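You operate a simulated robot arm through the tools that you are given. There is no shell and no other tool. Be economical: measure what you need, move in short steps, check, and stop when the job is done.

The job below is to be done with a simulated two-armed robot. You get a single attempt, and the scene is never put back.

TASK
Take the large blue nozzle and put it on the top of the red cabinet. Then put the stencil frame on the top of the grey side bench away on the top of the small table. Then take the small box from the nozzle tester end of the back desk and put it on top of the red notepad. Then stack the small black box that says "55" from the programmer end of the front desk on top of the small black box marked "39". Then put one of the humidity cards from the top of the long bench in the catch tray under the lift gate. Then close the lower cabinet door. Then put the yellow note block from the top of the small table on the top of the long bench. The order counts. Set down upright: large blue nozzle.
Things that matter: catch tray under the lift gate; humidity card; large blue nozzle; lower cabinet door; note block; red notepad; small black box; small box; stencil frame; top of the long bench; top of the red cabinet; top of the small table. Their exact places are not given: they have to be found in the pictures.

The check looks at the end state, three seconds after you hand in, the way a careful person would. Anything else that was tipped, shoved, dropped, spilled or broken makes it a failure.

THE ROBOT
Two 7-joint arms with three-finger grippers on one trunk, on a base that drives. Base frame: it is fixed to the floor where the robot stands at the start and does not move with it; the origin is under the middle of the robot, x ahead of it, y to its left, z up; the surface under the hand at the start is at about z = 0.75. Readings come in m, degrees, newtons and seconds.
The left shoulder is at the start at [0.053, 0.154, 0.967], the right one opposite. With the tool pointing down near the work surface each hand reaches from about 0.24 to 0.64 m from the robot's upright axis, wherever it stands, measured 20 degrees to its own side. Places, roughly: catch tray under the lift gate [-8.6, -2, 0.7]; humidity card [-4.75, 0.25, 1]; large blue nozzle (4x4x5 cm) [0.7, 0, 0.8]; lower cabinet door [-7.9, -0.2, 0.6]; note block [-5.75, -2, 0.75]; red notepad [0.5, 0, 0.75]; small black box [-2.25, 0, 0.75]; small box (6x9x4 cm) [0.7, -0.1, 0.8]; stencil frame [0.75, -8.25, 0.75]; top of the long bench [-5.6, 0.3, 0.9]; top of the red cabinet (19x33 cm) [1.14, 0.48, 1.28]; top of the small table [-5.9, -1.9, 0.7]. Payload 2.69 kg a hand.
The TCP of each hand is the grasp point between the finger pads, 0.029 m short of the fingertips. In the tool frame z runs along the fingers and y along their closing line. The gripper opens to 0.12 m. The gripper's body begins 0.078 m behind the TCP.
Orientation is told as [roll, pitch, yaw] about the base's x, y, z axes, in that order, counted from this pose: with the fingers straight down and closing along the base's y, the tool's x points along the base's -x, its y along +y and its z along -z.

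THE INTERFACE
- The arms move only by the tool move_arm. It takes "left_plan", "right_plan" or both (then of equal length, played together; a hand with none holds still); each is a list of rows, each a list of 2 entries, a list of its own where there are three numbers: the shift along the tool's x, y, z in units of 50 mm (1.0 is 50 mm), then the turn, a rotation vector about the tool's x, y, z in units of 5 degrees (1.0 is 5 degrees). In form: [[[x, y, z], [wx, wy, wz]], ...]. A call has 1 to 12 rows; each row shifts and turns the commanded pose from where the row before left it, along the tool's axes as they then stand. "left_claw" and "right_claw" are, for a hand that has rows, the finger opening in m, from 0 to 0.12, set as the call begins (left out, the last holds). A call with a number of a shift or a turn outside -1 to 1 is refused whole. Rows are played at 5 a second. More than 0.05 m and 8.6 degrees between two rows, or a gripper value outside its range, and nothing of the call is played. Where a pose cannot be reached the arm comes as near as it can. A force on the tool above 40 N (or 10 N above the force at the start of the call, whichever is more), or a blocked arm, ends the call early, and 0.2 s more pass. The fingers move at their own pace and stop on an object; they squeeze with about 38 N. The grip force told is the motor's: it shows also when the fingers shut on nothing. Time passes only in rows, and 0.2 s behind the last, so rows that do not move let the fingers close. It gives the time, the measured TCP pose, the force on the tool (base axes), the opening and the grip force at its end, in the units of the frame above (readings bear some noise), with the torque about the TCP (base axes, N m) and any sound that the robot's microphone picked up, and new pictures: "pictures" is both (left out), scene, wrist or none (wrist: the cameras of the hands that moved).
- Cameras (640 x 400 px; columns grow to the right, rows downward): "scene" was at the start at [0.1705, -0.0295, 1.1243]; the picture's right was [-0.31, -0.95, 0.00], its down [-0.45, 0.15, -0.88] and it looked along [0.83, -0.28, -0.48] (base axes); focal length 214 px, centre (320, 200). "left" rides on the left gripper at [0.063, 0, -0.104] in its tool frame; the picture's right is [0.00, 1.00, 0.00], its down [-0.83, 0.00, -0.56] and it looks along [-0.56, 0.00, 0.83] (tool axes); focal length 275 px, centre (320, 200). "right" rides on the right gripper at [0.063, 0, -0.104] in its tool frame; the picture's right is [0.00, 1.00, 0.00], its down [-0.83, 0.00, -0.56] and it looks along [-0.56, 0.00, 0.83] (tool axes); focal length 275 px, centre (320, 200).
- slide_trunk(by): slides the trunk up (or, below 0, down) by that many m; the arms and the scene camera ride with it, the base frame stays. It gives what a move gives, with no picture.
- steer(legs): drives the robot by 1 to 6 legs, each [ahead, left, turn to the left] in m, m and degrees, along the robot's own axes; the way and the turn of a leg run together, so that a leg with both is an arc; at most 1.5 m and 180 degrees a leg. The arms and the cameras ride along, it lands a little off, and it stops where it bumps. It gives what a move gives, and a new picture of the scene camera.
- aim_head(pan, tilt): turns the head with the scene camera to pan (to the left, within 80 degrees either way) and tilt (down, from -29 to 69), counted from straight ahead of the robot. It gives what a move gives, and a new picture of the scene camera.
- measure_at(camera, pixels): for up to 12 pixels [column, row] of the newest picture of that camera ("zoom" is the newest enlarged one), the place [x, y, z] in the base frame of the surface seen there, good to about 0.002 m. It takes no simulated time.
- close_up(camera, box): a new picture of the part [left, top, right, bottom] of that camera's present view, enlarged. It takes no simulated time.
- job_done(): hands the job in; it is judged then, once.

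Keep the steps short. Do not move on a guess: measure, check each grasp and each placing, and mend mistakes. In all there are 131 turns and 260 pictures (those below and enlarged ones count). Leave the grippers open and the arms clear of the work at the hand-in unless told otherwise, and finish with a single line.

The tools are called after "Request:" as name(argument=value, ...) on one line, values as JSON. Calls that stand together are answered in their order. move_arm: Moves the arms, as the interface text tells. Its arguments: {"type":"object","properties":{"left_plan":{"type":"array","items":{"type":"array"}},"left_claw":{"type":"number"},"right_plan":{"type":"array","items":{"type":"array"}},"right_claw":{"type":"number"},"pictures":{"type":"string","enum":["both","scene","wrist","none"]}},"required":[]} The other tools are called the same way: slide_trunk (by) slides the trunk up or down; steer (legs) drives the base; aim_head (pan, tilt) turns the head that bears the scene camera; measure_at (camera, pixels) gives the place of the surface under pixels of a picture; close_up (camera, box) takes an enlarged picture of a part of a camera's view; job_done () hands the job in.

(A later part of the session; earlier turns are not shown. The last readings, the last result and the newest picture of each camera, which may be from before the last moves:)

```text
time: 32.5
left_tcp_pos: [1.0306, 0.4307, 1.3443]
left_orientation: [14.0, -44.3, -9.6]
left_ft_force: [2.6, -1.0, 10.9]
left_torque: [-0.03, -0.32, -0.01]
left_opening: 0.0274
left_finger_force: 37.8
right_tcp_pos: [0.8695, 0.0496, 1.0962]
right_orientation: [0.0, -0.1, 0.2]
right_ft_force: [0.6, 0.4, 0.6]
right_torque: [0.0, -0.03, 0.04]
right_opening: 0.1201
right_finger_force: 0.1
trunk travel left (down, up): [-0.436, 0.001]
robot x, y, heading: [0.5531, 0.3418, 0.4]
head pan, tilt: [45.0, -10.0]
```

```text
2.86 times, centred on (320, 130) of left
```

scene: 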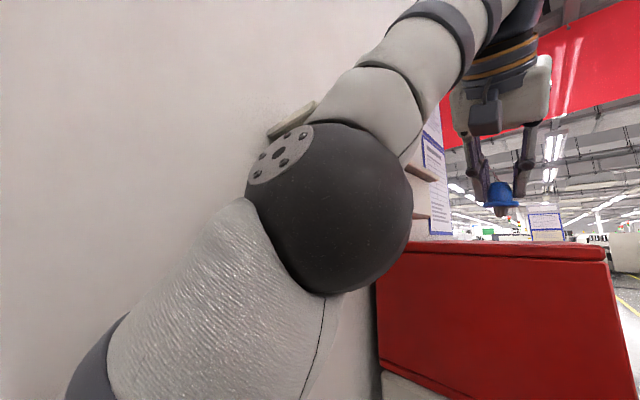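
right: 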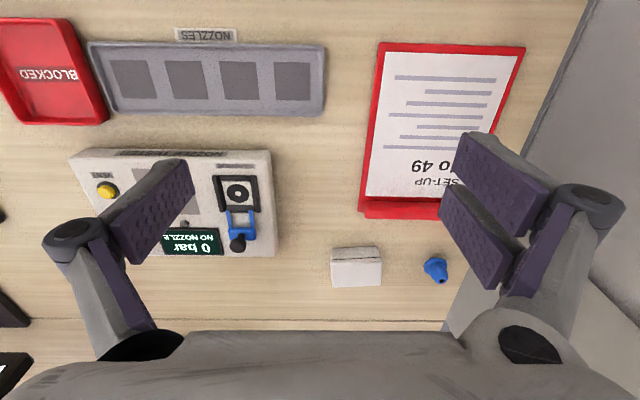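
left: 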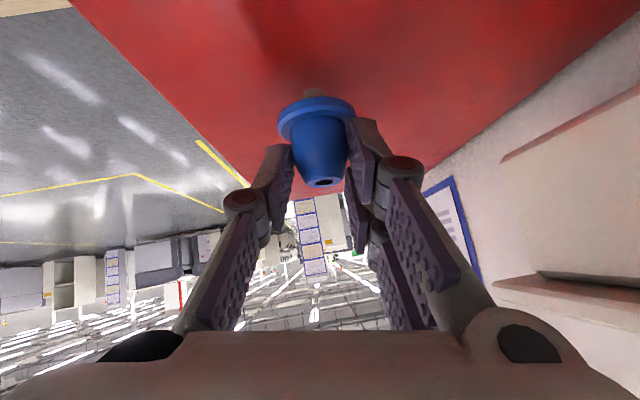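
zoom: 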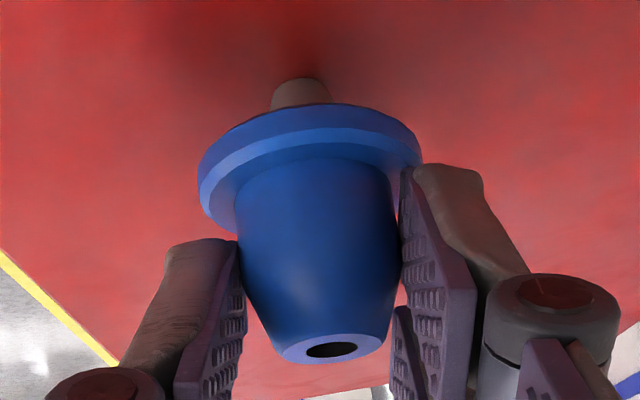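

In contact (≈11 N). Ease 1 mm up, then open.

Request:
move_arm(left_plan=[[[-0.014, 0.004, -0.014], [0, 0, 0]], [[0, 0, 0], [0, 0, 0]]], pictures="none")

Request:
move_arm(left_plan=[[[0, 0, 0], [0, 0, 0]], [[0, 0, 0], [0, 0, 0]], [[0, 0, 0], [0, 0, 0]]], left_claw=0.075, pictures="wrist")

```text
time: 33.1
left_tcp_pos: [1.0296, 0.4298, 1.3438]
left_orientation: [13.9, -44.2, -9.6]
left_ft_force: [1.4, -1.2, 8.2]
left_torque: [-0.11, -0.14, -0.02]
left_opening: 0.0272
left_finger_force: 38.4
right_tcp_pos: [0.8694, 0.0476, 1.0953]
right_orientation: [0.0, 0.0, 0.2]
right_ft_force: [0.3, 0.1, -0.4]
right_torque: [0.01, -0.03, -0.01]
right_opening: 0.1203
right_finger_force: 0.1
trunk travel left (down, up): [-0.436, 0.001]
robot x, y, heading: [0.552, 0.343, 0.1]
head pan, tilt: [45.0, -10.0]
```

```text
time: 33.9
left_tcp_pos: [1.0299, 0.4301, 1.3426]
left_orientation: [13.9, -44.2, -9.6]
left_ft_force: [0.5, 0.0, 0.2]
left_torque: [0.01, 0.01, 0.0]
left_opening: 0.0751
left_finger_force: 0.0
right_tcp_pos: [0.8693, 0.049, 1.0936]
right_orientation: [0.0, 0.1, 0.2]
right_ft_force: [0.4, -0.7, -0.1]
right_torque: [0.03, 0.02, -0.03]
right_opening: 0.1199
right_finger_force: 0.2
trunk travel left (down, up): [-0.436, 0.001]
robot x, y, heading: [0.5503, 0.3388, 0.4]
head pan, tilt: [45.0, -10.0]
```

left: 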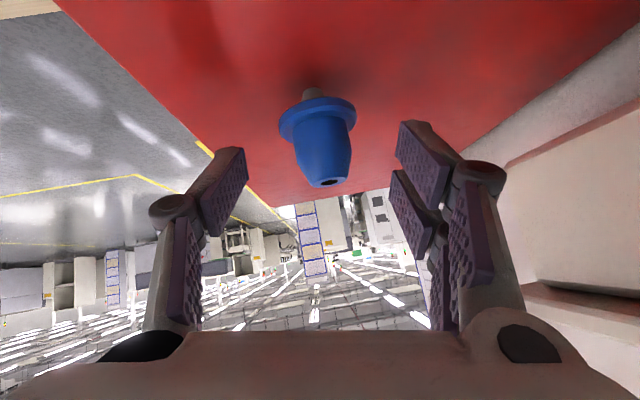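

Nozzle stands upright on the red top. I'll retreat along the tool axis 0.06 m, check, then back out of the gap.

Request:
move_arm(left_plan=[[[0, 0, -0.6], [0, 0, 0]], [[0, 0, -0.6], [0, 0, 0]]], pictures="wrist")

Request:
steer(legs=[[-0.3, 0, 0], [-0.3, 0, 0]])

Request:
close_up(camera="left", box=[160, 0, 480, 200])

```text
time: 34.5
left_tcp_pos: [0.9835, 0.4224, 1.3825]
left_orientation: [14.0, -44.2, -9.6]
left_ft_force: [-0.6, -0.2, -0.2]
left_torque: [-0.01, -0.04, -0.02]
left_opening: 0.0751
left_finger_force: 0.0
left hand out of reach, approached as far as the arm can: row 2
right_tcp_pos: [0.8688, 0.0498, 1.0953]
right_orientation: [0.0, -0.2, 0.1]
right_ft_force: [-0.7, -0.4, 0.0]
right_torque: [0.02, 0.02, -0.02]
right_opening: 0.1199
right_finger_force: 0.0
trunk travel left (down, up): [-0.436, 0.001]
robot x, y, heading: [0.5535, 0.3402, 0.4]
head pan, tilt: [45.0, -10.0]
```

left: 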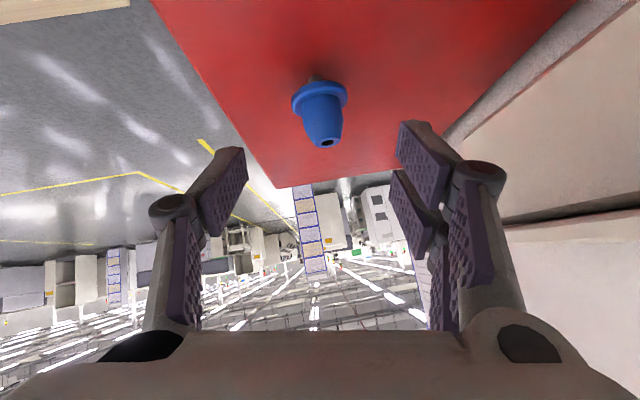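

```text
time: 38.1
left_tcp_pos: [0.3956, 0.4198, 1.3831]
left_orientation: [14.0, -44.1, -9.5]
left_ft_force: [-0.3, 0.0, -0.2]
left_torque: [-0.01, 0.01, 0.02]
left_opening: 0.0749
left_finger_force: 0.0
right_tcp_pos: [0.2807, 0.0481, 1.0938]
right_orientation: [0.1, -0.1, 0.2]
right_ft_force: [-0.2, -0.3, -0.5]
right_torque: [0.02, -0.02, 0.01]
right_opening: 0.12
right_finger_force: 0.1
trunk travel left (down, up): [-0.436, 0.001]
robot x, y, heading: [-0.0352, 0.3415, 0.3]
head pan, tilt: [45.0, -10.0]
```

scene: 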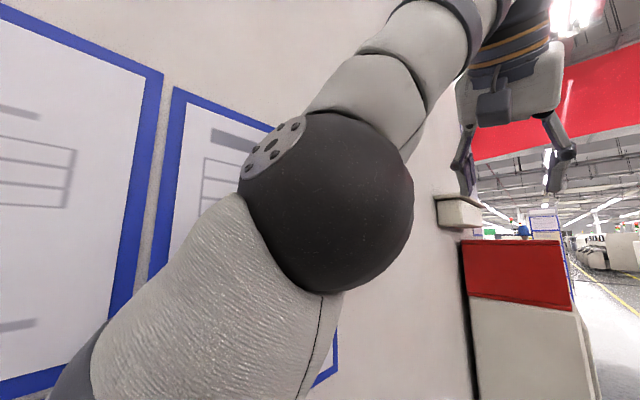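

```text
2.00 times, centred on (320, 100) of left
```

zoom: 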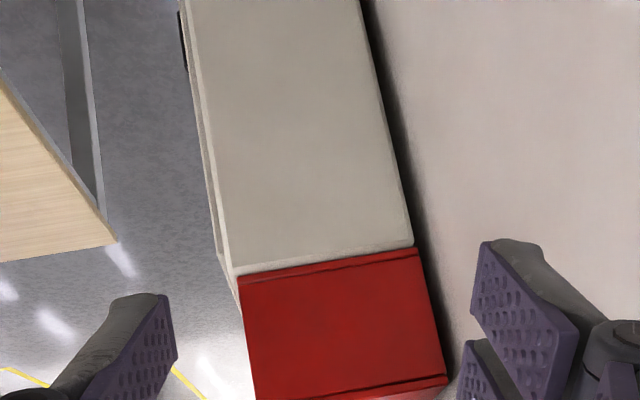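

Nozzle remains on the cabinet at (522,232). Next I tuck the left hand back (down, un-roll, un-pitch) for driving.

Request:
move_arm(left_plan=[[[0.696, -0.174, 0.696], [0, 0, 0]], [[0.696, -0.174, 0.696], [0, 0, 0]], [[0.696, -0.174, 0.696], [0, 0, 0]], [[0.696, -0.174, 0.696], [0, 0, 0]], [[0.696, -0.174, 0.696], [0, 0, 0]], [[0, 0, 0], [0.707, 0, -0.707]], [[0, 0, 0], [0.707, 0, -0.707]], [[0, 0, 0], [0, 1, 0]], [[0, 0, 0], [0, 1, 0]], [[0, 0, 0], [0, 1, 0]], [[0, 0, 0], [0, 1, 0]], [[0, 0, 0], [0, 1, 0]]], pictures="none")

Request:
move_arm(left_plan=[[[0, 0, 0], [0, 1, 0]], [[0, 0, 0], [0, 1, 0]], [[0, 0, 0], [0, 1, 0]], [[0, 0, 0], [0, 1, 0]]], pictures="none")

Request:
steer(legs=[[-0.3, 0, 0]])

Request:
aim_head(pan=-75, tilt=20)

```text
time: 40.4
left_tcp_pos: [0.3594, 0.3329, 1.1295]
left_orientation: [10.1, -32.2, -11.1]
left_ft_force: [0.4, 0.1, -1.1]
left_torque: [-0.12, -0.06, -0.12]
left_opening: 0.0751
left_finger_force: 0.1
right_tcp_pos: [0.2642, 0.0128, 1.0902]
right_orientation: [1.6, -0.7, 0.1]
right_ft_force: [0.1, -1.8, -0.2]
right_torque: [0.16, 0.01, 0.0]
right_opening: 0.12
right_finger_force: 0.1
trunk travel left (down, up): [-0.436, 0.001]
robot x, y, heading: [-0.0391, 0.3361, 0.1]
head pan, tilt: [45.0, -10.0]
stopped in row 11 (left hand): the arm was blocked; the commanded pose is now the measured one
```

```text
time: 41.4
left_tcp_pos: [0.3793, 0.3743, 1.1166]
left_orientation: [6.4, -10.7, -6.1]
left_ft_force: [-0.6, 0.1, -0.3]
left_torque: [0.02, 0.04, 0.0]
left_opening: 0.0751
left_finger_force: 0.1
right_tcp_pos: [0.2815, 0.0448, 1.0901]
right_orientation: [0.1, 0.2, 0.3]
right_ft_force: [-0.1, 0.2, 0.3]
right_torque: [0.0, 0.02, -0.03]
right_opening: 0.1199
right_finger_force: 0.1
trunk travel left (down, up): [-0.436, 0.001]
robot x, y, heading: [-0.0385, 0.3407, 0.3]
head pan, tilt: [45.0, -10.0]
```

```text
time: 43.4
left_tcp_pos: [0.0753, 0.3715, 1.1206]
left_orientation: [6.2, -11.3, -6.3]
left_ft_force: [-0.3, 0.6, 0.4]
left_torque: [0.01, -0.05, 0.02]
left_opening: 0.075
left_finger_force: 0.0
right_tcp_pos: [-0.0223, 0.0434, 1.0957]
right_orientation: [0.1, 0.0, 0.3]
right_ft_force: [0.1, 0.3, 0.8]
right_torque: [-0.01, -0.03, 0.01]
right_opening: 0.1203
right_finger_force: 0.1
trunk travel left (down, up): [-0.436, 0.001]
robot x, y, heading: [-0.3329, 0.3348, 0.3]
head pan, tilt: [45.0, -10.0]
```

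scene: 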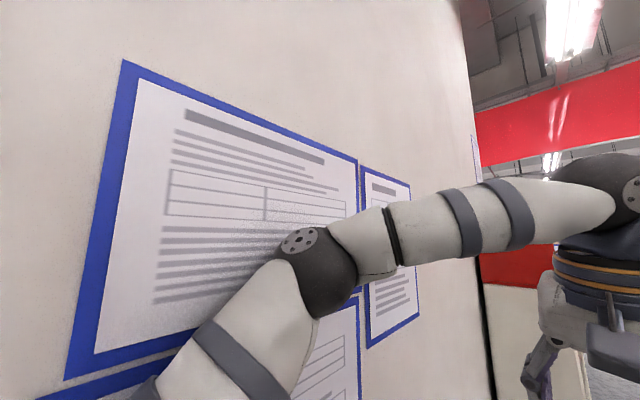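

```text
time: 45.4
left_tcp_pos: [0.0768, 0.3709, 1.1223]
left_orientation: [6.3, -11.5, -6.3]
left_ft_force: [0.5, 0.0, 0.0]
left_torque: [0.02, 0.01, -0.04]
left_opening: 0.0749
left_finger_force: 0.0
right_tcp_pos: [-0.0218, 0.044, 1.096]
right_orientation: [0.0, 0.0, 0.2]
right_ft_force: [-0.4, 0.2, 0.1]
right_torque: [0.0, 0.02, 0.0]
right_opening: 0.1197
right_finger_force: 0.0
trunk travel left (down, up): [-0.436, 0.001]
robot x, y, heading: [-0.3374, 0.3354, 0.1]
head pan, tilt: [-75.0, 20.0]
```

scene: 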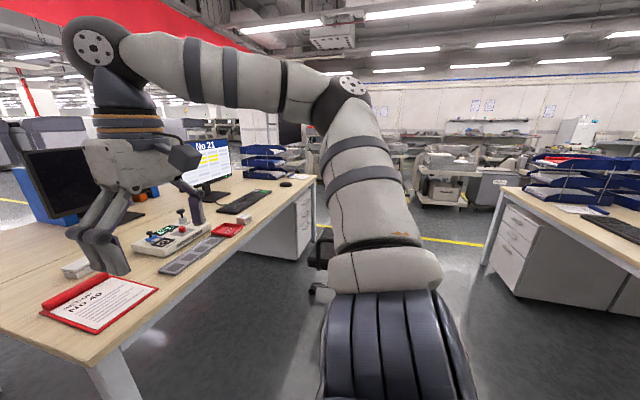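

I see the aisle between the two desks. Measure the chair at (318,265), desk corners and floor line to plan the route to the side bench.

Request:
measure_at(camera="scene", pixels=[[318, 255], [313, 290], [318, 180], [500, 190], [485, 262], [640, 240], [445, 240], [450, 190], [400, 150], [470, 125], [560, 250], [370, 100]])

Request:
steer(legs=[[-0.45, 0, 0], [0, 0, -90]])

Request:
aim_head(pan=0, tilt=25)

```text
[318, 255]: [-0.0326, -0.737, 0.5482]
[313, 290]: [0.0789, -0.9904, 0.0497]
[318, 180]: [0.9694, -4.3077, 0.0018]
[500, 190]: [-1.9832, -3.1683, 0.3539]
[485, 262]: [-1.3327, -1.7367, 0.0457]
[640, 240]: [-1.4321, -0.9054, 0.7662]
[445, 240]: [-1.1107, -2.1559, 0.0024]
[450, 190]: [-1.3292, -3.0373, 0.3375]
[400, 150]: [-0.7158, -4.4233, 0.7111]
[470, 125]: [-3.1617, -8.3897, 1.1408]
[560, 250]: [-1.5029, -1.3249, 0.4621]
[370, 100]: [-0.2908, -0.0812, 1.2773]
```

```text
time: 52.0
left_tcp_pos: [-0.7518, -0.0841, 1.1216]
left_orientation: [6.3, -11.4, -95.3]
left_ft_force: [-0.2, 0.3, 0.0]
left_torque: [-0.02, 0.01, -0.01]
left_opening: 0.075
left_finger_force: 0.0
right_tcp_pos: [-1.0809, 0.0089, 1.0945]
right_orientation: [0.0, 0.1, -88.8]
right_ft_force: [0.2, -0.4, -0.1]
right_torque: [-0.01, 0.02, -0.02]
right_opening: 0.1199
right_finger_force: 0.1
trunk travel left (down, up): [-0.436, 0.001]
robot x, y, heading: [-0.7935, 0.331, -88.7]
head pan, tilt: [-75.0, 20.0]
```

scene: 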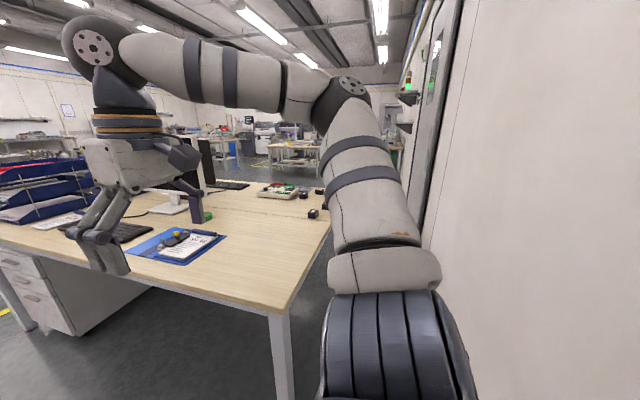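

```text
time: 53.4
left_tcp_pos: [-0.7513, -0.0847, 1.1216]
left_orientation: [6.3, -11.4, -95.3]
left_ft_force: [0.0, -0.3, 0.0]
left_torque: [0.02, -0.02, -0.02]
left_opening: 0.0752
left_finger_force: 0.0
right_tcp_pos: [-1.0806, 0.0093, 1.0959]
right_orientation: [0.0, 0.0, -88.8]
right_ft_force: [-0.3, -0.6, -0.4]
right_torque: [0.0, -0.01, 0.01]
right_opening: 0.12
right_finger_force: 0.1
trunk travel left (down, up): [-0.436, 0.001]
robot x, y, heading: [-0.7933, 0.3317, -88.8]
head pan, tilt: [0.0, 25.0]
```

scene: 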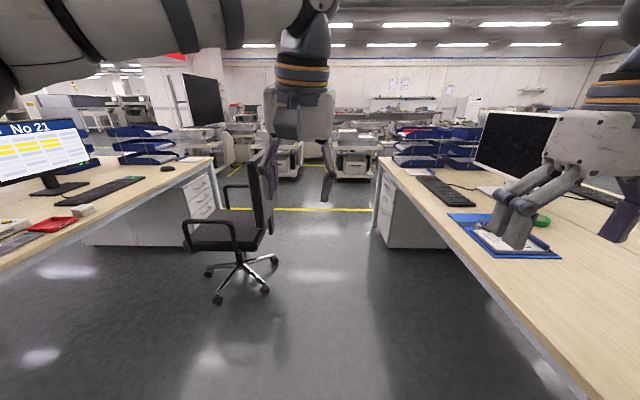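

A chair stands ahead-left and the front desk to the right. Measure chair's extents and what lies beyond.

Request:
measure_at(camera="scene", pixels=[[278, 260], [268, 290], [215, 298], [265, 220], [262, 160], [380, 215], [400, 245], [345, 175], [290, 170], [330, 250], [420, 110], [350, 115]])

Request:
close_up(camera="scene", box=[160, 60, 480, 260])

```text
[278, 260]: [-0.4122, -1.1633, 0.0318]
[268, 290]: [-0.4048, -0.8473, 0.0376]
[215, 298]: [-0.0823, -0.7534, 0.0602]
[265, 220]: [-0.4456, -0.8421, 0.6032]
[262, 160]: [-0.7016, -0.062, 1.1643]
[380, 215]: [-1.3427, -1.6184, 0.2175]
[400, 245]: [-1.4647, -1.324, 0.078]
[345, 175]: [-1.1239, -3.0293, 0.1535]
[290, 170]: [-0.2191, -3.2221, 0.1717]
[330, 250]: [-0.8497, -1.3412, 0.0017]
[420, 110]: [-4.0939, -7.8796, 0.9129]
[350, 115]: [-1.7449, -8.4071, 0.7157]
```

```text
2.00 times, centred on (320, 160) of scene
```

zoom: 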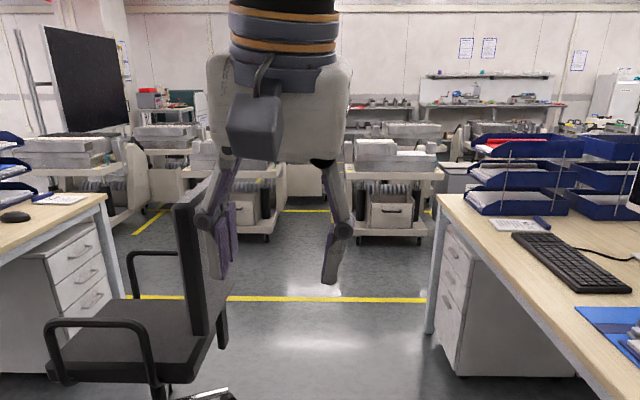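

Corridor runs x −1.34 to −0.45. I'll centre at x≈−0.88 and drive to y≈−2.2, then look.

Request:
steer(legs=[[0, -0.08, -1.2], [1.25, 0, 0], [1.25, 0, 0]])

Request:
aim_head(pan=-25, tilt=20)

Request:
aim_head(pan=60, tilt=20)

```text
time: 66.5
left_tcp_pos: [-0.8476, -2.5804, 1.121]
left_orientation: [6.3, -11.4, -96.4]
left_ft_force: [-0.2, 0.1, 0.1]
left_torque: [0.04, 0.04, -0.01]
left_opening: 0.075
left_finger_force: 0.0
right_tcp_pos: [-1.1762, -2.4815, 1.0948]
right_orientation: [0.0, 0.0, -89.7]
right_ft_force: [-0.1, -0.3, -0.3]
right_torque: [-0.03, 0.01, 0.01]
right_opening: 0.1199
right_finger_force: 0.0
trunk travel left (down, up): [-0.436, 0.001]
robot x, y, heading: [-0.8807, -2.1612, -89.8]
head pan, tilt: [0.0, 25.0]
```

scene: 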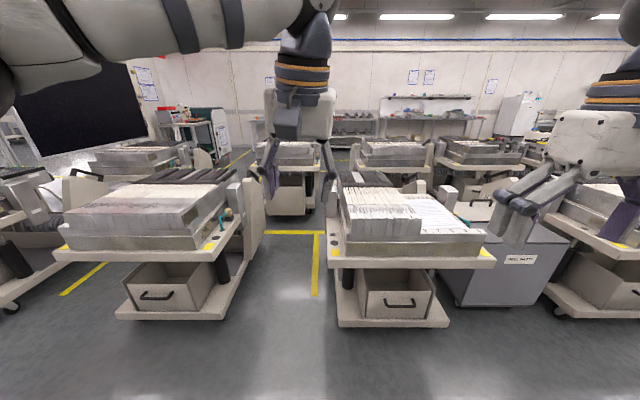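

```text
time: 67.4
left_tcp_pos: [-0.8479, -2.5796, 1.1219]
left_orientation: [6.3, -11.4, -96.4]
left_ft_force: [0.3, 0.5, -0.2]
left_torque: [0.01, 0.0, -0.02]
left_opening: 0.0751
left_finger_force: 0.0
right_tcp_pos: [-1.1765, -2.4813, 1.0951]
right_orientation: [0.0, 0.1, -89.8]
right_ft_force: [-0.4, -0.4, -0.2]
right_torque: [-0.01, 0.0, 0.05]
right_opening: 0.1199
right_finger_force: 0.0
trunk travel left (down, up): [-0.436, 0.001]
robot x, y, heading: [-0.8823, -2.1679, -89.9]
head pan, tilt: [-25.0, 20.0]
```

scene: 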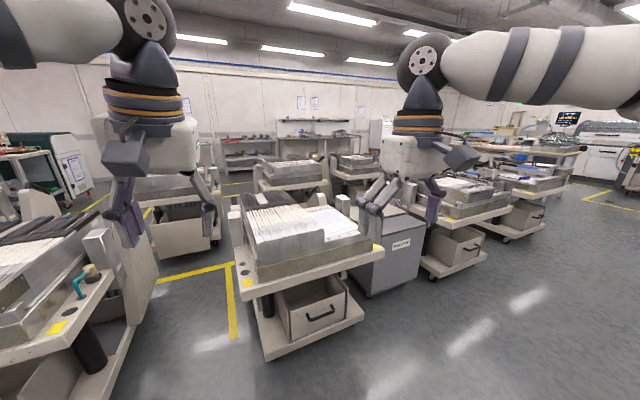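

```text
time: 69.0
left_tcp_pos: [-0.8489, -2.5798, 1.1214]
left_orientation: [6.3, -11.4, -96.3]
left_ft_force: [0.3, 0.5, -0.3]
left_torque: [0.0, 0.01, 0.02]
left_opening: 0.0749
left_finger_force: 0.2
right_tcp_pos: [-1.1762, -2.4813, 1.0945]
right_orientation: [0.0, 0.0, -89.8]
right_ft_force: [0.0, 0.1, 0.1]
right_torque: [-0.01, 0.01, -0.02]
right_opening: 0.1199
right_finger_force: 0.0
trunk travel left (down, up): [-0.436, 0.001]
robot x, y, heading: [-0.8821, -2.1619, -89.8]
head pan, tilt: [60.0, 20.0]
```

scene: 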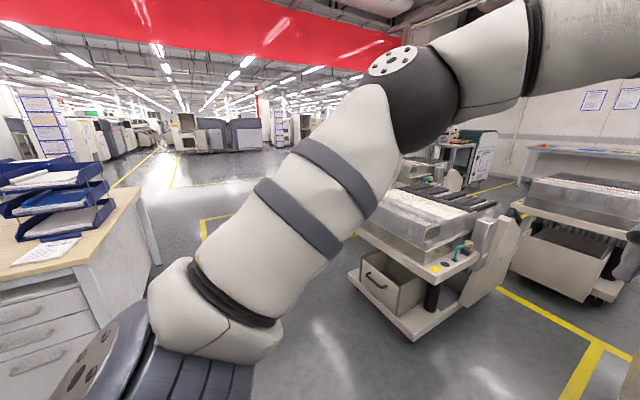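

Carts block straight ahead. I'll measure the cart extents and floor openings to the left and the bench in the distance.

Request:
measure_at(camera="scene", pixels=[[350, 275], [415, 340], [380, 180], [475, 195], [205, 228], [300, 300], [470, 140], [410, 175], [590, 150], [520, 205], [160, 240], [190, 150]])

Request:
steer(legs=[[0, 0, 90], [1.3, 0, 0]])

Request:
aim_head(pan=-60, tilt=20)

```text
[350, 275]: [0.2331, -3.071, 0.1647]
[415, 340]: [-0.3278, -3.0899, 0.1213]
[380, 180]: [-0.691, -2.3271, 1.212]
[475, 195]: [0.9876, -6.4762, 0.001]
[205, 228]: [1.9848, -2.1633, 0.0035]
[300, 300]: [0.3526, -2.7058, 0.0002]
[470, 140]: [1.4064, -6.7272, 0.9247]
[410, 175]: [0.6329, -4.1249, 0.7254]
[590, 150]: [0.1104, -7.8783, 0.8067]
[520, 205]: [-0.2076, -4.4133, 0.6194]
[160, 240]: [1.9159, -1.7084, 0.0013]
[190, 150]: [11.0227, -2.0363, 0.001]
```

```text
time: 79.4
left_tcp_pos: [0.8388, -2.0743, 1.1203]
left_orientation: [6.4, -11.4, -4.7]
left_ft_force: [-0.2, 0.6, -0.7]
left_torque: [-0.01, 0.03, 0.02]
left_opening: 0.075
left_finger_force: 0.1
right_tcp_pos: [0.7492, -2.4049, 1.0952]
right_orientation: [0.0, 0.1, 1.9]
right_ft_force: [0.1, -0.1, 0.6]
right_torque: [0.02, 0.02, 0.0]
right_opening: 0.1197
right_finger_force: 0.0
trunk travel left (down, up): [-0.436, 0.001]
robot x, y, heading: [0.4224, -2.1201, 1.8]
head pan, tilt: [60.0, 20.0]
```

scene: 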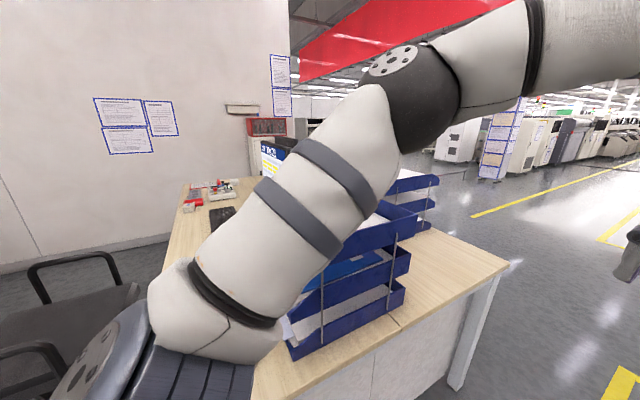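

```text
time: 81.4
left_tcp_pos: [0.8393, -2.0742, 1.1212]
left_orientation: [6.4, -11.3, -4.7]
left_ft_force: [-0.2, 0.5, 0.8]
left_torque: [0.0, -0.01, 0.0]
left_opening: 0.0745
left_finger_force: 0.1
right_tcp_pos: [0.7482, -2.4041, 1.0949]
right_orientation: [0.0, -0.1, 1.9]
right_ft_force: [0.3, 0.4, -1.0]
right_torque: [0.0, 0.03, -0.01]
right_opening: 0.1201
right_finger_force: 0.1
trunk travel left (down, up): [-0.436, 0.001]
robot x, y, heading: [0.4224, -2.1222, 1.8]
head pan, tilt: [-60.0, 20.0]
```

scene: 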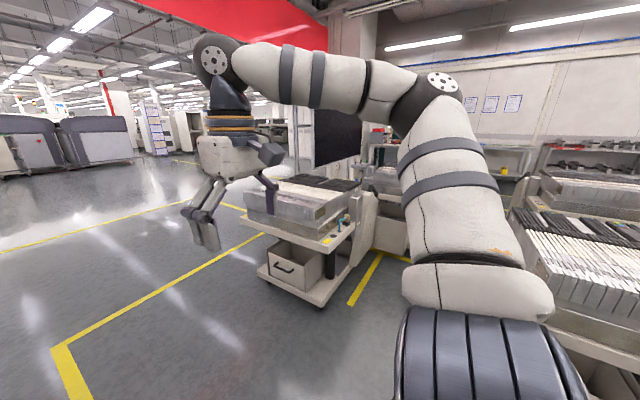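

There's another cart at (310,220). I'll measure it and turn to face −y to view the lane between carts.

Request:
measure_at(camera="scene", pixels=[[262, 272], [320, 305], [372, 240], [380, 215], [350, 290], [330, 160], [500, 260], [515, 215]])

Request:
steer(legs=[[0.15, 0, -91.8]])

Request:
aim_head(pan=0, tilt=20)

```text
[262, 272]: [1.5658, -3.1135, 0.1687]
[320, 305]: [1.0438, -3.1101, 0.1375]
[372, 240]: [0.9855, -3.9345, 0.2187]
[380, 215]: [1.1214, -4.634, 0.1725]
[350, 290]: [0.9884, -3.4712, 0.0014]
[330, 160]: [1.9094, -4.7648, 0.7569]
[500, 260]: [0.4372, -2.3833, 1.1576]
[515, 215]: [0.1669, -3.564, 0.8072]
```

```text
time: 85.8
left_tcp_pos: [0.5483, -2.631, 1.1221]
left_orientation: [6.2, -11.3, -97.0]
left_ft_force: [0.1, -0.4, -1.6]
left_torque: [0.03, -0.03, -0.02]
left_opening: 0.0752
left_finger_force: 0.1
right_tcp_pos: [0.2216, -2.5296, 1.0956]
right_orientation: [0.0, 0.1, -90.5]
right_ft_force: [0.8, -0.5, -0.6]
right_torque: [0.02, 0.04, 0.03]
right_opening: 0.1197
right_finger_force: 0.1
trunk travel left (down, up): [-0.436, 0.001]
robot x, y, heading: [0.5179, -2.2128, -90.4]
head pan, tilt: [-60.0, 20.0]
```

scene: 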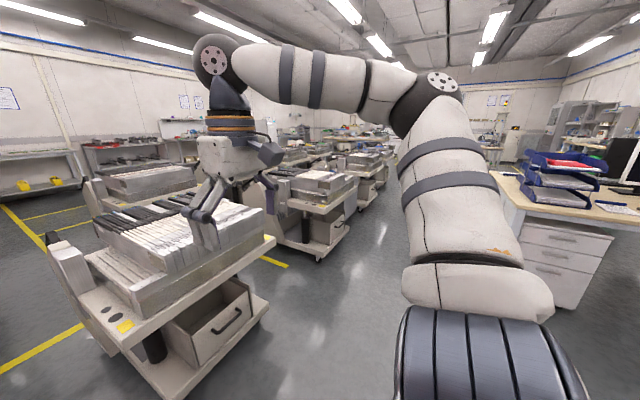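

```text
time: 87.1
left_tcp_pos: [0.5483, -2.6302, 1.1215]
left_orientation: [6.3, -11.4, -97.0]
left_ft_force: [-1.4, 0.1, 0.2]
left_torque: [-0.05, -0.02, 0.01]
left_opening: 0.0749
left_finger_force: 0.1
right_tcp_pos: [0.222, -2.5282, 1.0952]
right_orientation: [0.1, -0.1, -90.5]
right_ft_force: [0.4, 0.8, 0.6]
right_torque: [-0.01, -0.05, -0.06]
right_opening: 0.1202
right_finger_force: 0.0
trunk travel left (down, up): [-0.436, 0.001]
robot x, y, heading: [0.5182, -2.2143, -90.4]
head pan, tilt: [0.0, 20.0]
```

scene: 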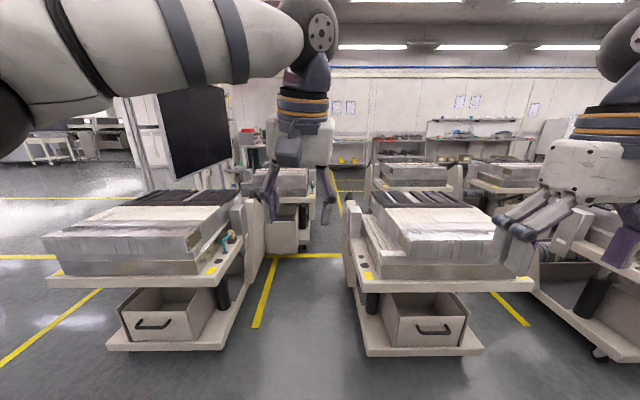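

Looking down the lane between carts. I'll measure its sides and depth.

Request:
measure_at(camera="scene", pixels=[[240, 240], [258, 225], [262, 250], [348, 230], [352, 290], [240, 290], [310, 215], [285, 225], [380, 185], [340, 190], [330, 160], [305, 300]])

Request:
close_up(camera="scene", box=[220, 90, 480, 250])

```text
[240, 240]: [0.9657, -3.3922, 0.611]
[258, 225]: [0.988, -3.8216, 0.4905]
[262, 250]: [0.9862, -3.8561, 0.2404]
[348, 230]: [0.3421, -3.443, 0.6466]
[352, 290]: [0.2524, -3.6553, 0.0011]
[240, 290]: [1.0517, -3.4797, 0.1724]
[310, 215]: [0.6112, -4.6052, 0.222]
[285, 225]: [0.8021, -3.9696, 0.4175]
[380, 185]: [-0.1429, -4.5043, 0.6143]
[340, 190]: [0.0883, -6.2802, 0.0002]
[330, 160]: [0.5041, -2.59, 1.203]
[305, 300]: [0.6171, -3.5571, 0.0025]
```

```text
2.46 times, centred on (350, 170) of scene
```

zoom: 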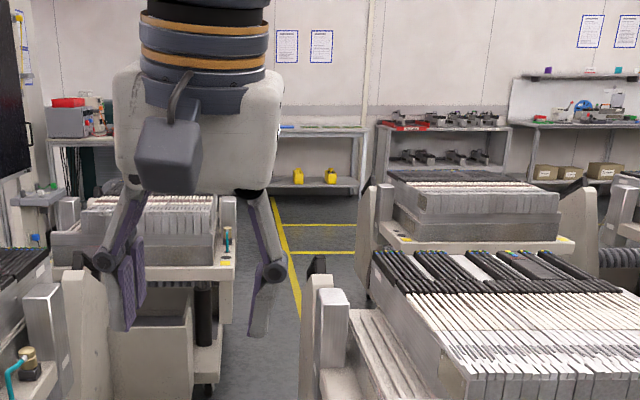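

The lane zigzags and gets tight. I'll slide left (+x) 1.5 m in the open aisle to view a wider route.

Request:
steer(legs=[[0, 1.5, 0.4]])

Request:
measure_at(camera="scene", pixels=[[20, 200], [100, 200], [150, 220], [200, 220], [250, 220], [300, 220], [340, 200], [390, 220], [340, 160], [310, 180], [230, 150], [170, 150]])

```text
time: 98.7
left_tcp_pos: [2.0553, -2.6271, 1.1215]
left_orientation: [6.3, -11.4, -95.9]
left_ft_force: [-0.7, 0.2, -0.3]
left_torque: [-0.02, 0.0, 0.03]
left_opening: 0.0749
left_finger_force: 0.0
right_tcp_pos: [1.728, -2.531, 1.0952]
right_orientation: [0.1, -0.1, -89.4]
right_ft_force: [0.2, 0.0, 0.2]
right_torque: [-0.01, 0.01, -0.01]
right_opening: 0.1199
right_finger_force: 0.0
trunk travel left (down, up): [-0.436, 0.001]
robot x, y, heading: [2.0161, -2.2119, -89.8]
head pan, tilt: [0.0, 20.0]
```

scene: 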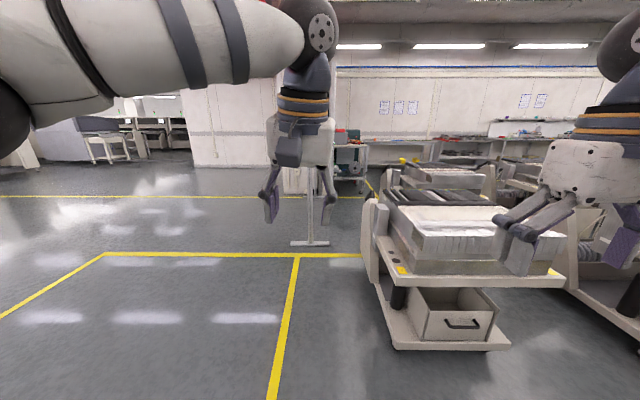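

```text
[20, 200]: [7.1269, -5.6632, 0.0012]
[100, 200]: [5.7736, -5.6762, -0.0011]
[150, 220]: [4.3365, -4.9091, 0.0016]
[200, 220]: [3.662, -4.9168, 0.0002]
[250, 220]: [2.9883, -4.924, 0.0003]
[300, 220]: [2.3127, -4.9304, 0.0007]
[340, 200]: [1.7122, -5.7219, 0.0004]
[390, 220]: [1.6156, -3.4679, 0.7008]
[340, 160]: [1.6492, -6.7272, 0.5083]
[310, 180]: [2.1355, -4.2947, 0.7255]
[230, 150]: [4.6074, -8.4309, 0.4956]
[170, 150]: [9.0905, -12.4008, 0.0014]
```

Open floor at x≈2.8. I'll slide left 0.8 m and drive forward to y≈−5.9, passing the board stand at x≈2.1.

Request:
steer(legs=[[0, 0.8, 0], [1.3, 0, 0], [1.3, 0, 0], [1.1, 0, 0]])

Request:
aim_head(pan=-50, tilt=20)

```text
time: 121.5
left_tcp_pos: [2.791, -6.1202, 1.1205]
left_orientation: [6.3, -11.3, -97.0]
left_ft_force: [0.3, -0.2, -0.4]
left_torque: [0.01, 0.01, 0.01]
left_opening: 0.0749
left_finger_force: 0.1
right_tcp_pos: [2.4647, -6.0094, 1.0969]
right_orientation: [0.1, 1.1, -90.2]
right_ft_force: [-1.2, 9.9, 3.7]
right_torque: [-1.33, -0.14, 0.1]
right_opening: 0.12
right_finger_force: 0.0
trunk travel left (down, up): [-0.436, 0.001]
robot x, y, heading: [2.7596, -5.7055, -90.6]
head pan, tilt: [0.0, 20.0]
stopped in leg 4: the force on the tool passed its limit at 159 N (the readings are from after the stop); the commanded pose is now the measured one
```

scene: 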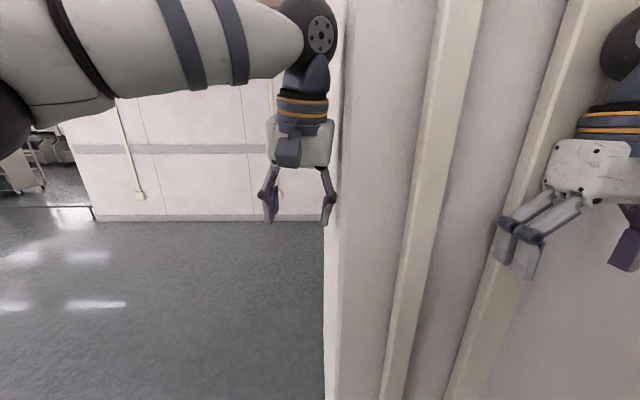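

```text
time: 122.7
left_tcp_pos: [2.791, -6.119, 1.1209]
left_orientation: [6.3, -11.4, -96.9]
left_ft_force: [0.4, -0.3, 0.3]
left_torque: [0.0, 0.0, 0.01]
left_opening: 0.075
left_finger_force: 0.0
right_tcp_pos: [2.4644, -6.0094, 1.0951]
right_orientation: [-0.1, 1.0, -90.1]
right_ft_force: [-0.3, 11.2, 4.5]
right_torque: [-1.6, -0.17, 0.13]
right_opening: 0.1198
right_finger_force: 0.1
trunk travel left (down, up): [-0.436, 0.001]
robot x, y, heading: [2.7584, -5.7033, -90.5]
head pan, tilt: [-50.0, 20.0]
```

scene: 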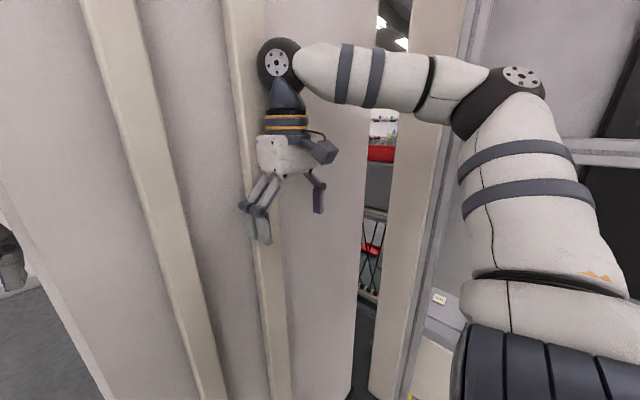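

My right hand touched a fixed wall column. I'll back off 0.6 m and look right for the way into the bench area.

Request:
steer(legs=[[-0.5, 0.1, 0]])

Request:
measure_at(camera="scene", pixels=[[100, 200], [200, 200], [300, 250], [340, 200], [380, 200], [400, 300], [500, 250], [600, 150], [560, 350], [440, 200]])

Request:
aim_head(pan=-78, tilt=25)

```text
time: 125.7
left_tcp_pos: [2.8961, -5.6257, 1.1198]
left_orientation: [6.4, -11.2, -96.4]
left_ft_force: [-0.6, 0.7, 0.4]
left_torque: [-0.04, -0.01, 0.0]
left_opening: 0.0753
left_finger_force: 0.0
right_tcp_pos: [2.5675, -5.5188, 1.0945]
right_orientation: [0.0, 1.2, -89.5]
right_ft_force: [0.7, 0.1, -0.8]
right_torque: [-0.04, -0.01, -0.03]
right_opening: 0.12
right_finger_force: 0.1
trunk travel left (down, up): [-0.436, 0.001]
robot x, y, heading: [2.8597, -5.2134, -90.1]
head pan, tilt: [-50.0, 20.0]
```

scene: 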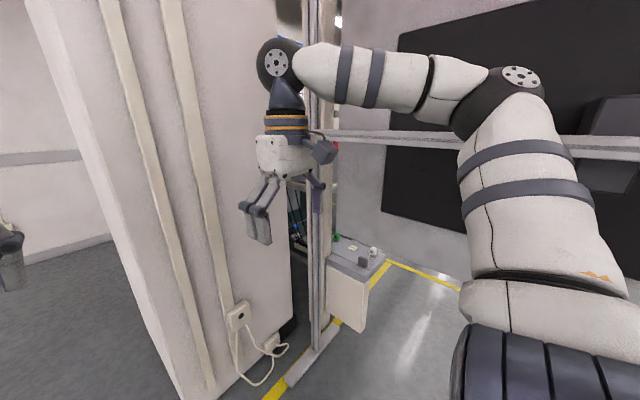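

```text
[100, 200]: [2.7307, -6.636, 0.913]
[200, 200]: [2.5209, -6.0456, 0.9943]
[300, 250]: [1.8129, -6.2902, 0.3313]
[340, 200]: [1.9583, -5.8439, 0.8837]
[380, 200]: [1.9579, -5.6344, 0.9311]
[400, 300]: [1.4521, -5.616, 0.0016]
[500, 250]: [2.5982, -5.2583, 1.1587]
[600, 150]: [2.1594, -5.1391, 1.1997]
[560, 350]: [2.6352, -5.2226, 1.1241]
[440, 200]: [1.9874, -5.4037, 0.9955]
```

```text
time: 126.6
left_tcp_pos: [2.8948, -5.6279, 1.1196]
left_orientation: [6.3, -11.4, -96.4]
left_ft_force: [-0.4, 0.7, -0.2]
left_torque: [0.01, 0.01, 0.0]
left_opening: 0.0747
left_finger_force: 0.1
right_tcp_pos: [2.568, -5.5187, 1.0947]
right_orientation: [0.0, 1.2, -89.6]
right_ft_force: [-1.0, -0.4, 0.3]
right_torque: [-0.01, 0.01, 0.01]
right_opening: 0.12
right_finger_force: 0.1
trunk travel left (down, up): [-0.436, 0.001]
robot x, y, heading: [2.8599, -5.2126, -89.9]
head pan, tilt: [-78.0, 25.0]
```

scene: 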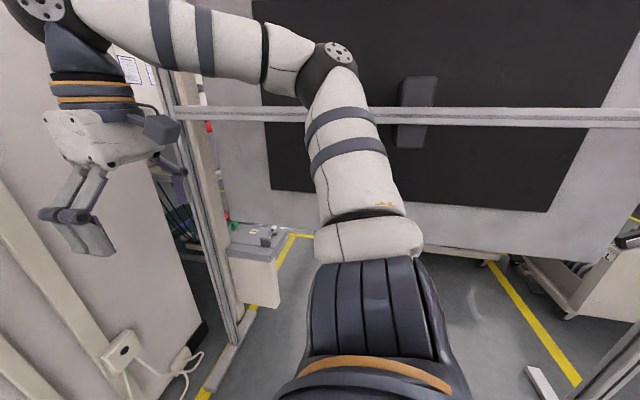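

The board and column block this side. I'll return to the y≈−2.3 aisle and go west (−x) along it to find the way round the carts.

Request:
steer(legs=[[-1.45, 0, 0], [-1.45, 0, 0], [0, 0, -90], [1.5, 0, 0], [1.5, 0, 0], [1.5, 0, 0]])

Request:
aim_head(pan=0, tilt=20)

Request:
aim_head(pan=60, tilt=20)

```text
time: 165.4
left_tcp_pos: [-1.9584, -2.5638, 1.1203]
left_orientation: [6.3, -11.3, 179.0]
left_ft_force: [-0.1, 0.5, 0.0]
left_torque: [-0.02, -0.03, 0.01]
left_opening: 0.0749
left_finger_force: 0.1
right_tcp_pos: [-1.8825, -2.2279, 1.0951]
right_orientation: [0.0, 1.2, -174.3]
right_ft_force: [-0.8, -0.9, 0.1]
right_torque: [0.0, -0.02, 0.0]
right_opening: 0.12
right_finger_force: 0.1
trunk travel left (down, up): [-0.436, 0.001]
robot x, y, heading: [-1.5463, -2.4892, -174.6]
head pan, tilt: [-78.0, 25.0]
```

scene: 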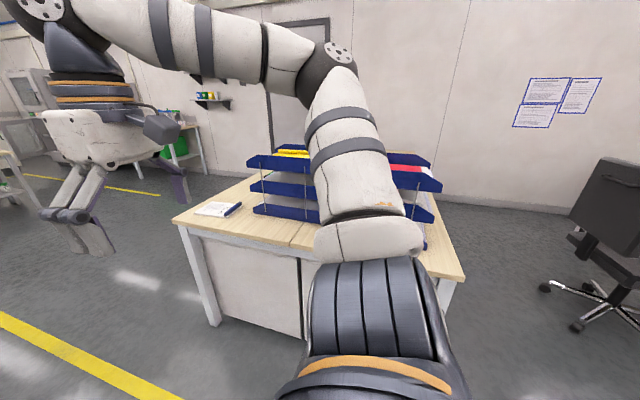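

```text
time: 166.9
left_tcp_pos: [-1.959, -2.5642, 1.121]
left_orientation: [6.2, -11.3, 179.1]
left_ft_force: [0.1, 0.1, -0.6]
left_torque: [0.02, 0.0, 0.02]
left_opening: 0.0748
left_finger_force: 0.0
right_tcp_pos: [-1.8829, -2.2282, 1.095]
right_orientation: [0.0, 1.1, -174.4]
right_ft_force: [0.3, -0.3, 0.2]
right_torque: [0.02, -0.03, -0.03]
right_opening: 0.1199
right_finger_force: 0.0
trunk travel left (down, up): [-0.436, 0.001]
robot x, y, heading: [-1.5462, -2.4907, -174.8]
head pan, tilt: [0.0, 20.0]
```

scene: 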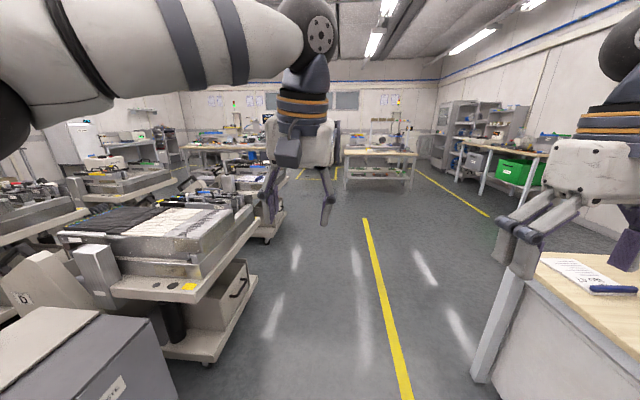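

```text
time: 168.2
left_tcp_pos: [-1.9587, -2.5636, 1.1208]
left_orientation: [6.3, -11.3, 179.1]
left_ft_force: [-0.5, 0.3, 0.4]
left_torque: [0.01, -0.03, 0.03]
left_opening: 0.075
left_finger_force: 0.2
right_tcp_pos: [-1.883, -2.2279, 1.0959]
right_orientation: [0.1, 1.2, -174.3]
right_ft_force: [0.3, 0.5, -0.4]
right_torque: [-0.04, 0.04, -0.02]
right_opening: 0.12
right_finger_force: 0.0
trunk travel left (down, up): [-0.436, 0.001]
robot x, y, heading: [-1.5458, -2.4909, -174.5]
head pan, tilt: [60.0, 20.0]
```

scene: 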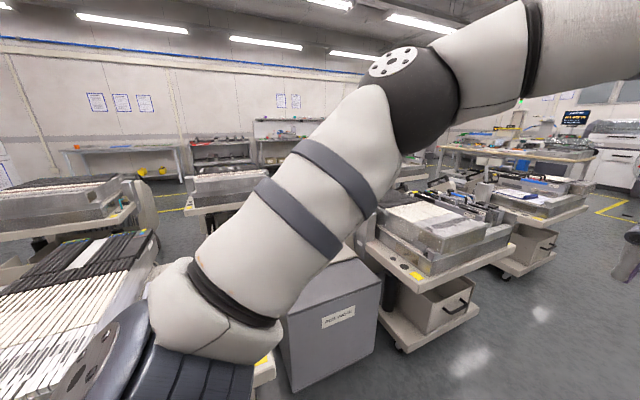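

The aisle continues west; the small table is visible ahead at (380,155). I'll go on ~2 m to get past the cart row, then look south.

Request:
steer(legs=[[0, -0.1, -5.4], [1.5, 0, 0], [0.6, 0, 0], [0, 0, 90]])

Request:
aim_head(pan=10, tilt=22)

```text
time: 183.4
left_tcp_pos: [-3.6337, -2.7955, 1.119]
left_orientation: [6.2, -11.2, -98.0]
left_ft_force: [-0.6, -0.6, 0.7]
left_torque: [-0.03, 0.04, -0.01]
left_opening: 0.075
left_finger_force: 0.0
right_tcp_pos: [-3.9584, -2.678, 1.0961]
right_orientation: [0.1, 1.3, -91.3]
right_ft_force: [0.2, 0.0, 1.0]
right_torque: [0.02, -0.01, 0.0]
right_opening: 0.1201
right_finger_force: 0.1
trunk travel left (down, up): [-0.436, 0.001]
robot x, y, heading: [-3.6576, -2.3767, -91.7]
head pan, tilt: [60.0, 20.0]
```

scene: 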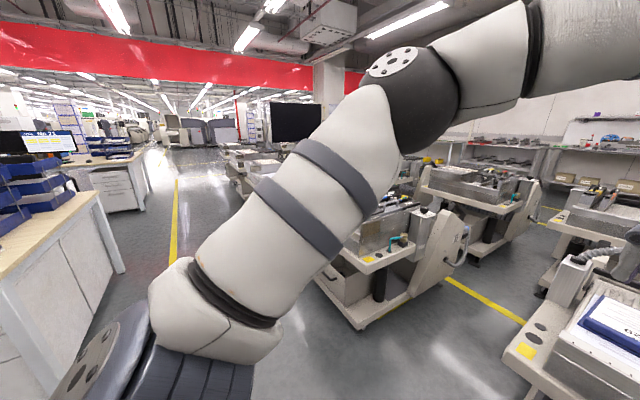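

```text
time: 184.6
left_tcp_pos: [-3.6344, -2.7946, 1.1208]
left_orientation: [6.4, -11.3, -97.9]
left_ft_force: [-0.7, -0.3, 0.5]
left_torque: [0.04, 0.01, -0.02]
left_opening: 0.075
left_finger_force: 0.0
right_tcp_pos: [-3.9587, -2.68, 1.0974]
right_orientation: [0.0, 1.1, -91.3]
right_ft_force: [0.0, -0.1, 0.5]
right_torque: [-0.02, -0.05, 0.0]
right_opening: 0.1204
right_finger_force: 0.0
trunk travel left (down, up): [-0.436, 0.001]
robot x, y, heading: [-3.6534, -2.3781, -91.6]
head pan, tilt: [10.0, 22.0]
```

scene: 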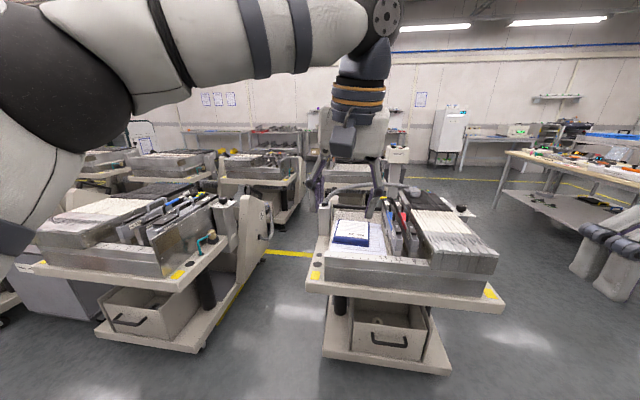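

One more cart ahead; open floor to its right before a table at (580,180). Measure to choose the lane.

Request:
measure_at(camera="scene", pixels=[[500, 300], [450, 365], [335, 350], [490, 200], [510, 150], [600, 210], [440, 180], [470, 200], [400, 150], [445, 130], [330, 280], [265, 250]])

Request:
steer(legs=[[0, -1.05, 1.6]])

Request:
aim_head(pan=0, tilt=20)

```text
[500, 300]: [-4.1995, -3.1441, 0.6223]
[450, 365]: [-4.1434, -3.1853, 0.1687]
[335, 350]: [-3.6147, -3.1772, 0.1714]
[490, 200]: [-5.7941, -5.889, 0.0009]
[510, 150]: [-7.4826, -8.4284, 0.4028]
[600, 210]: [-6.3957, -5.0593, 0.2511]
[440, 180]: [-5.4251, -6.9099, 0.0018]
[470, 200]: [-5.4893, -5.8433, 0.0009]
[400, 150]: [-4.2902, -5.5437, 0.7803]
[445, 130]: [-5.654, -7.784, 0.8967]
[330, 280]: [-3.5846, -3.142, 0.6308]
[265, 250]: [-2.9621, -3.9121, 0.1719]
```

```text
time: 193.1
left_tcp_pos: [-4.6924, -2.7705, 1.1199]
left_orientation: [6.2, -11.3, -97.3]
left_ft_force: [-0.7, -0.4, -0.2]
left_torque: [-0.03, 0.01, -0.02]
left_opening: 0.075
left_finger_force: 0.1
right_tcp_pos: [-5.018, -2.6601, 1.096]
right_orientation: [0.0, 1.2, -90.6]
right_ft_force: [-0.1, 1.0, 0.8]
right_torque: [0.01, 0.02, -0.02]
right_opening: 0.12
right_finger_force: 0.0
trunk travel left (down, up): [-0.436, 0.001]
robot x, y, heading: [-4.7211, -2.3533, -90.7]
head pan, tilt: [10.0, 22.0]
```

scene: 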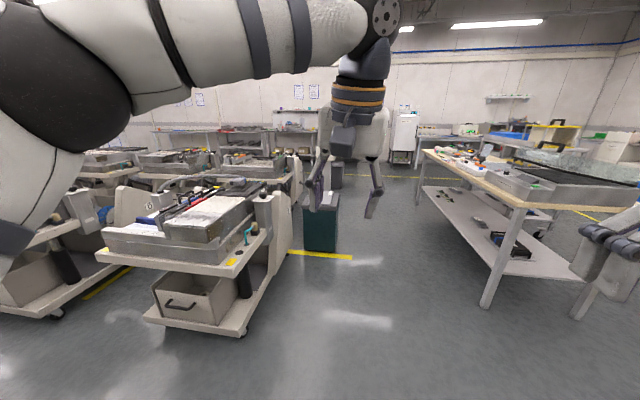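

```text
time: 193.8
left_tcp_pos: [-4.6919, -2.7716, 1.1204]
left_orientation: [6.4, -11.2, -97.2]
left_ft_force: [-0.5, -0.1, 0.0]
left_torque: [0.04, 0.0, 0.03]
left_opening: 0.0752
left_finger_force: 0.1
right_tcp_pos: [-5.0172, -2.6594, 1.0954]
right_orientation: [0.0, 1.2, -90.6]
right_ft_force: [1.0, -0.7, -0.2]
right_torque: [0.0, -0.02, 0.0]
right_opening: 0.1202
right_finger_force: 0.1
trunk travel left (down, up): [-0.436, 0.001]
robot x, y, heading: [-4.7227, -2.3554, -90.9]
head pan, tilt: [0.0, 20.0]
```

scene: 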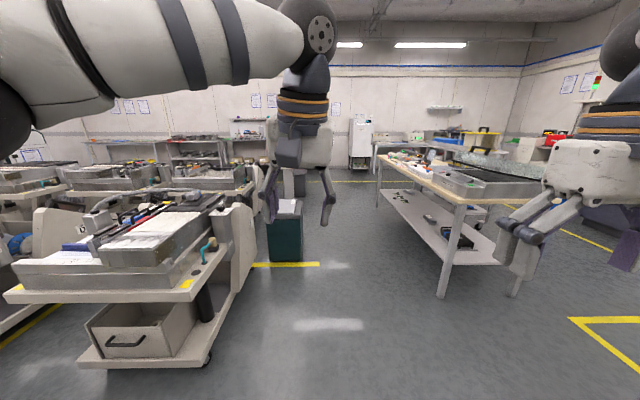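

A clear lane between the green cabinet at (285,240) and the table at (450,230). Measuring its sides.

Request:
measure_at(camera="scene", pixels=[[303, 240], [300, 205], [252, 240], [440, 290], [378, 205], [340, 180], [340, 200], [330, 172], [360, 160], [200, 175], [250, 170], [255, 260]])

Request:
close_up(camera="scene", box=[80, 90, 400, 290])

```text
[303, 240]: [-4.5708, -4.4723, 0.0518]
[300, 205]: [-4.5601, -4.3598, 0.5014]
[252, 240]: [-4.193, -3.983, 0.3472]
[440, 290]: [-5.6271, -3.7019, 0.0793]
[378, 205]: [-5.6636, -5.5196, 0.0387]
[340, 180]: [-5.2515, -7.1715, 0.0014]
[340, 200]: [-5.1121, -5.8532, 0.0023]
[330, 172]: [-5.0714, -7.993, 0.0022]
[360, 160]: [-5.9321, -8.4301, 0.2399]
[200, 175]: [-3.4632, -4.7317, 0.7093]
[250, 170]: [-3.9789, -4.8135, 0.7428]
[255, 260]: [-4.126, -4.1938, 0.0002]
```

```text
2.00 times, centred on (240, 190) of scene
```

zoom: 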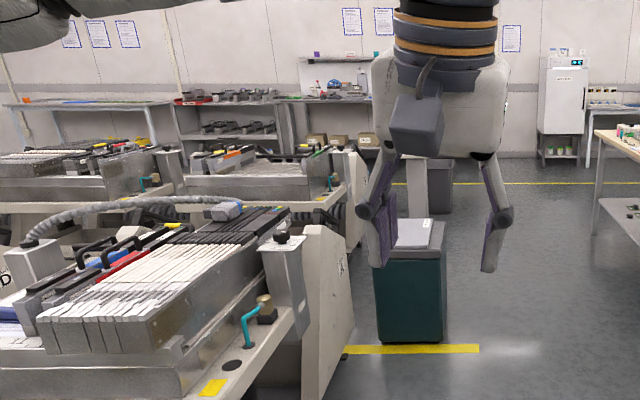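

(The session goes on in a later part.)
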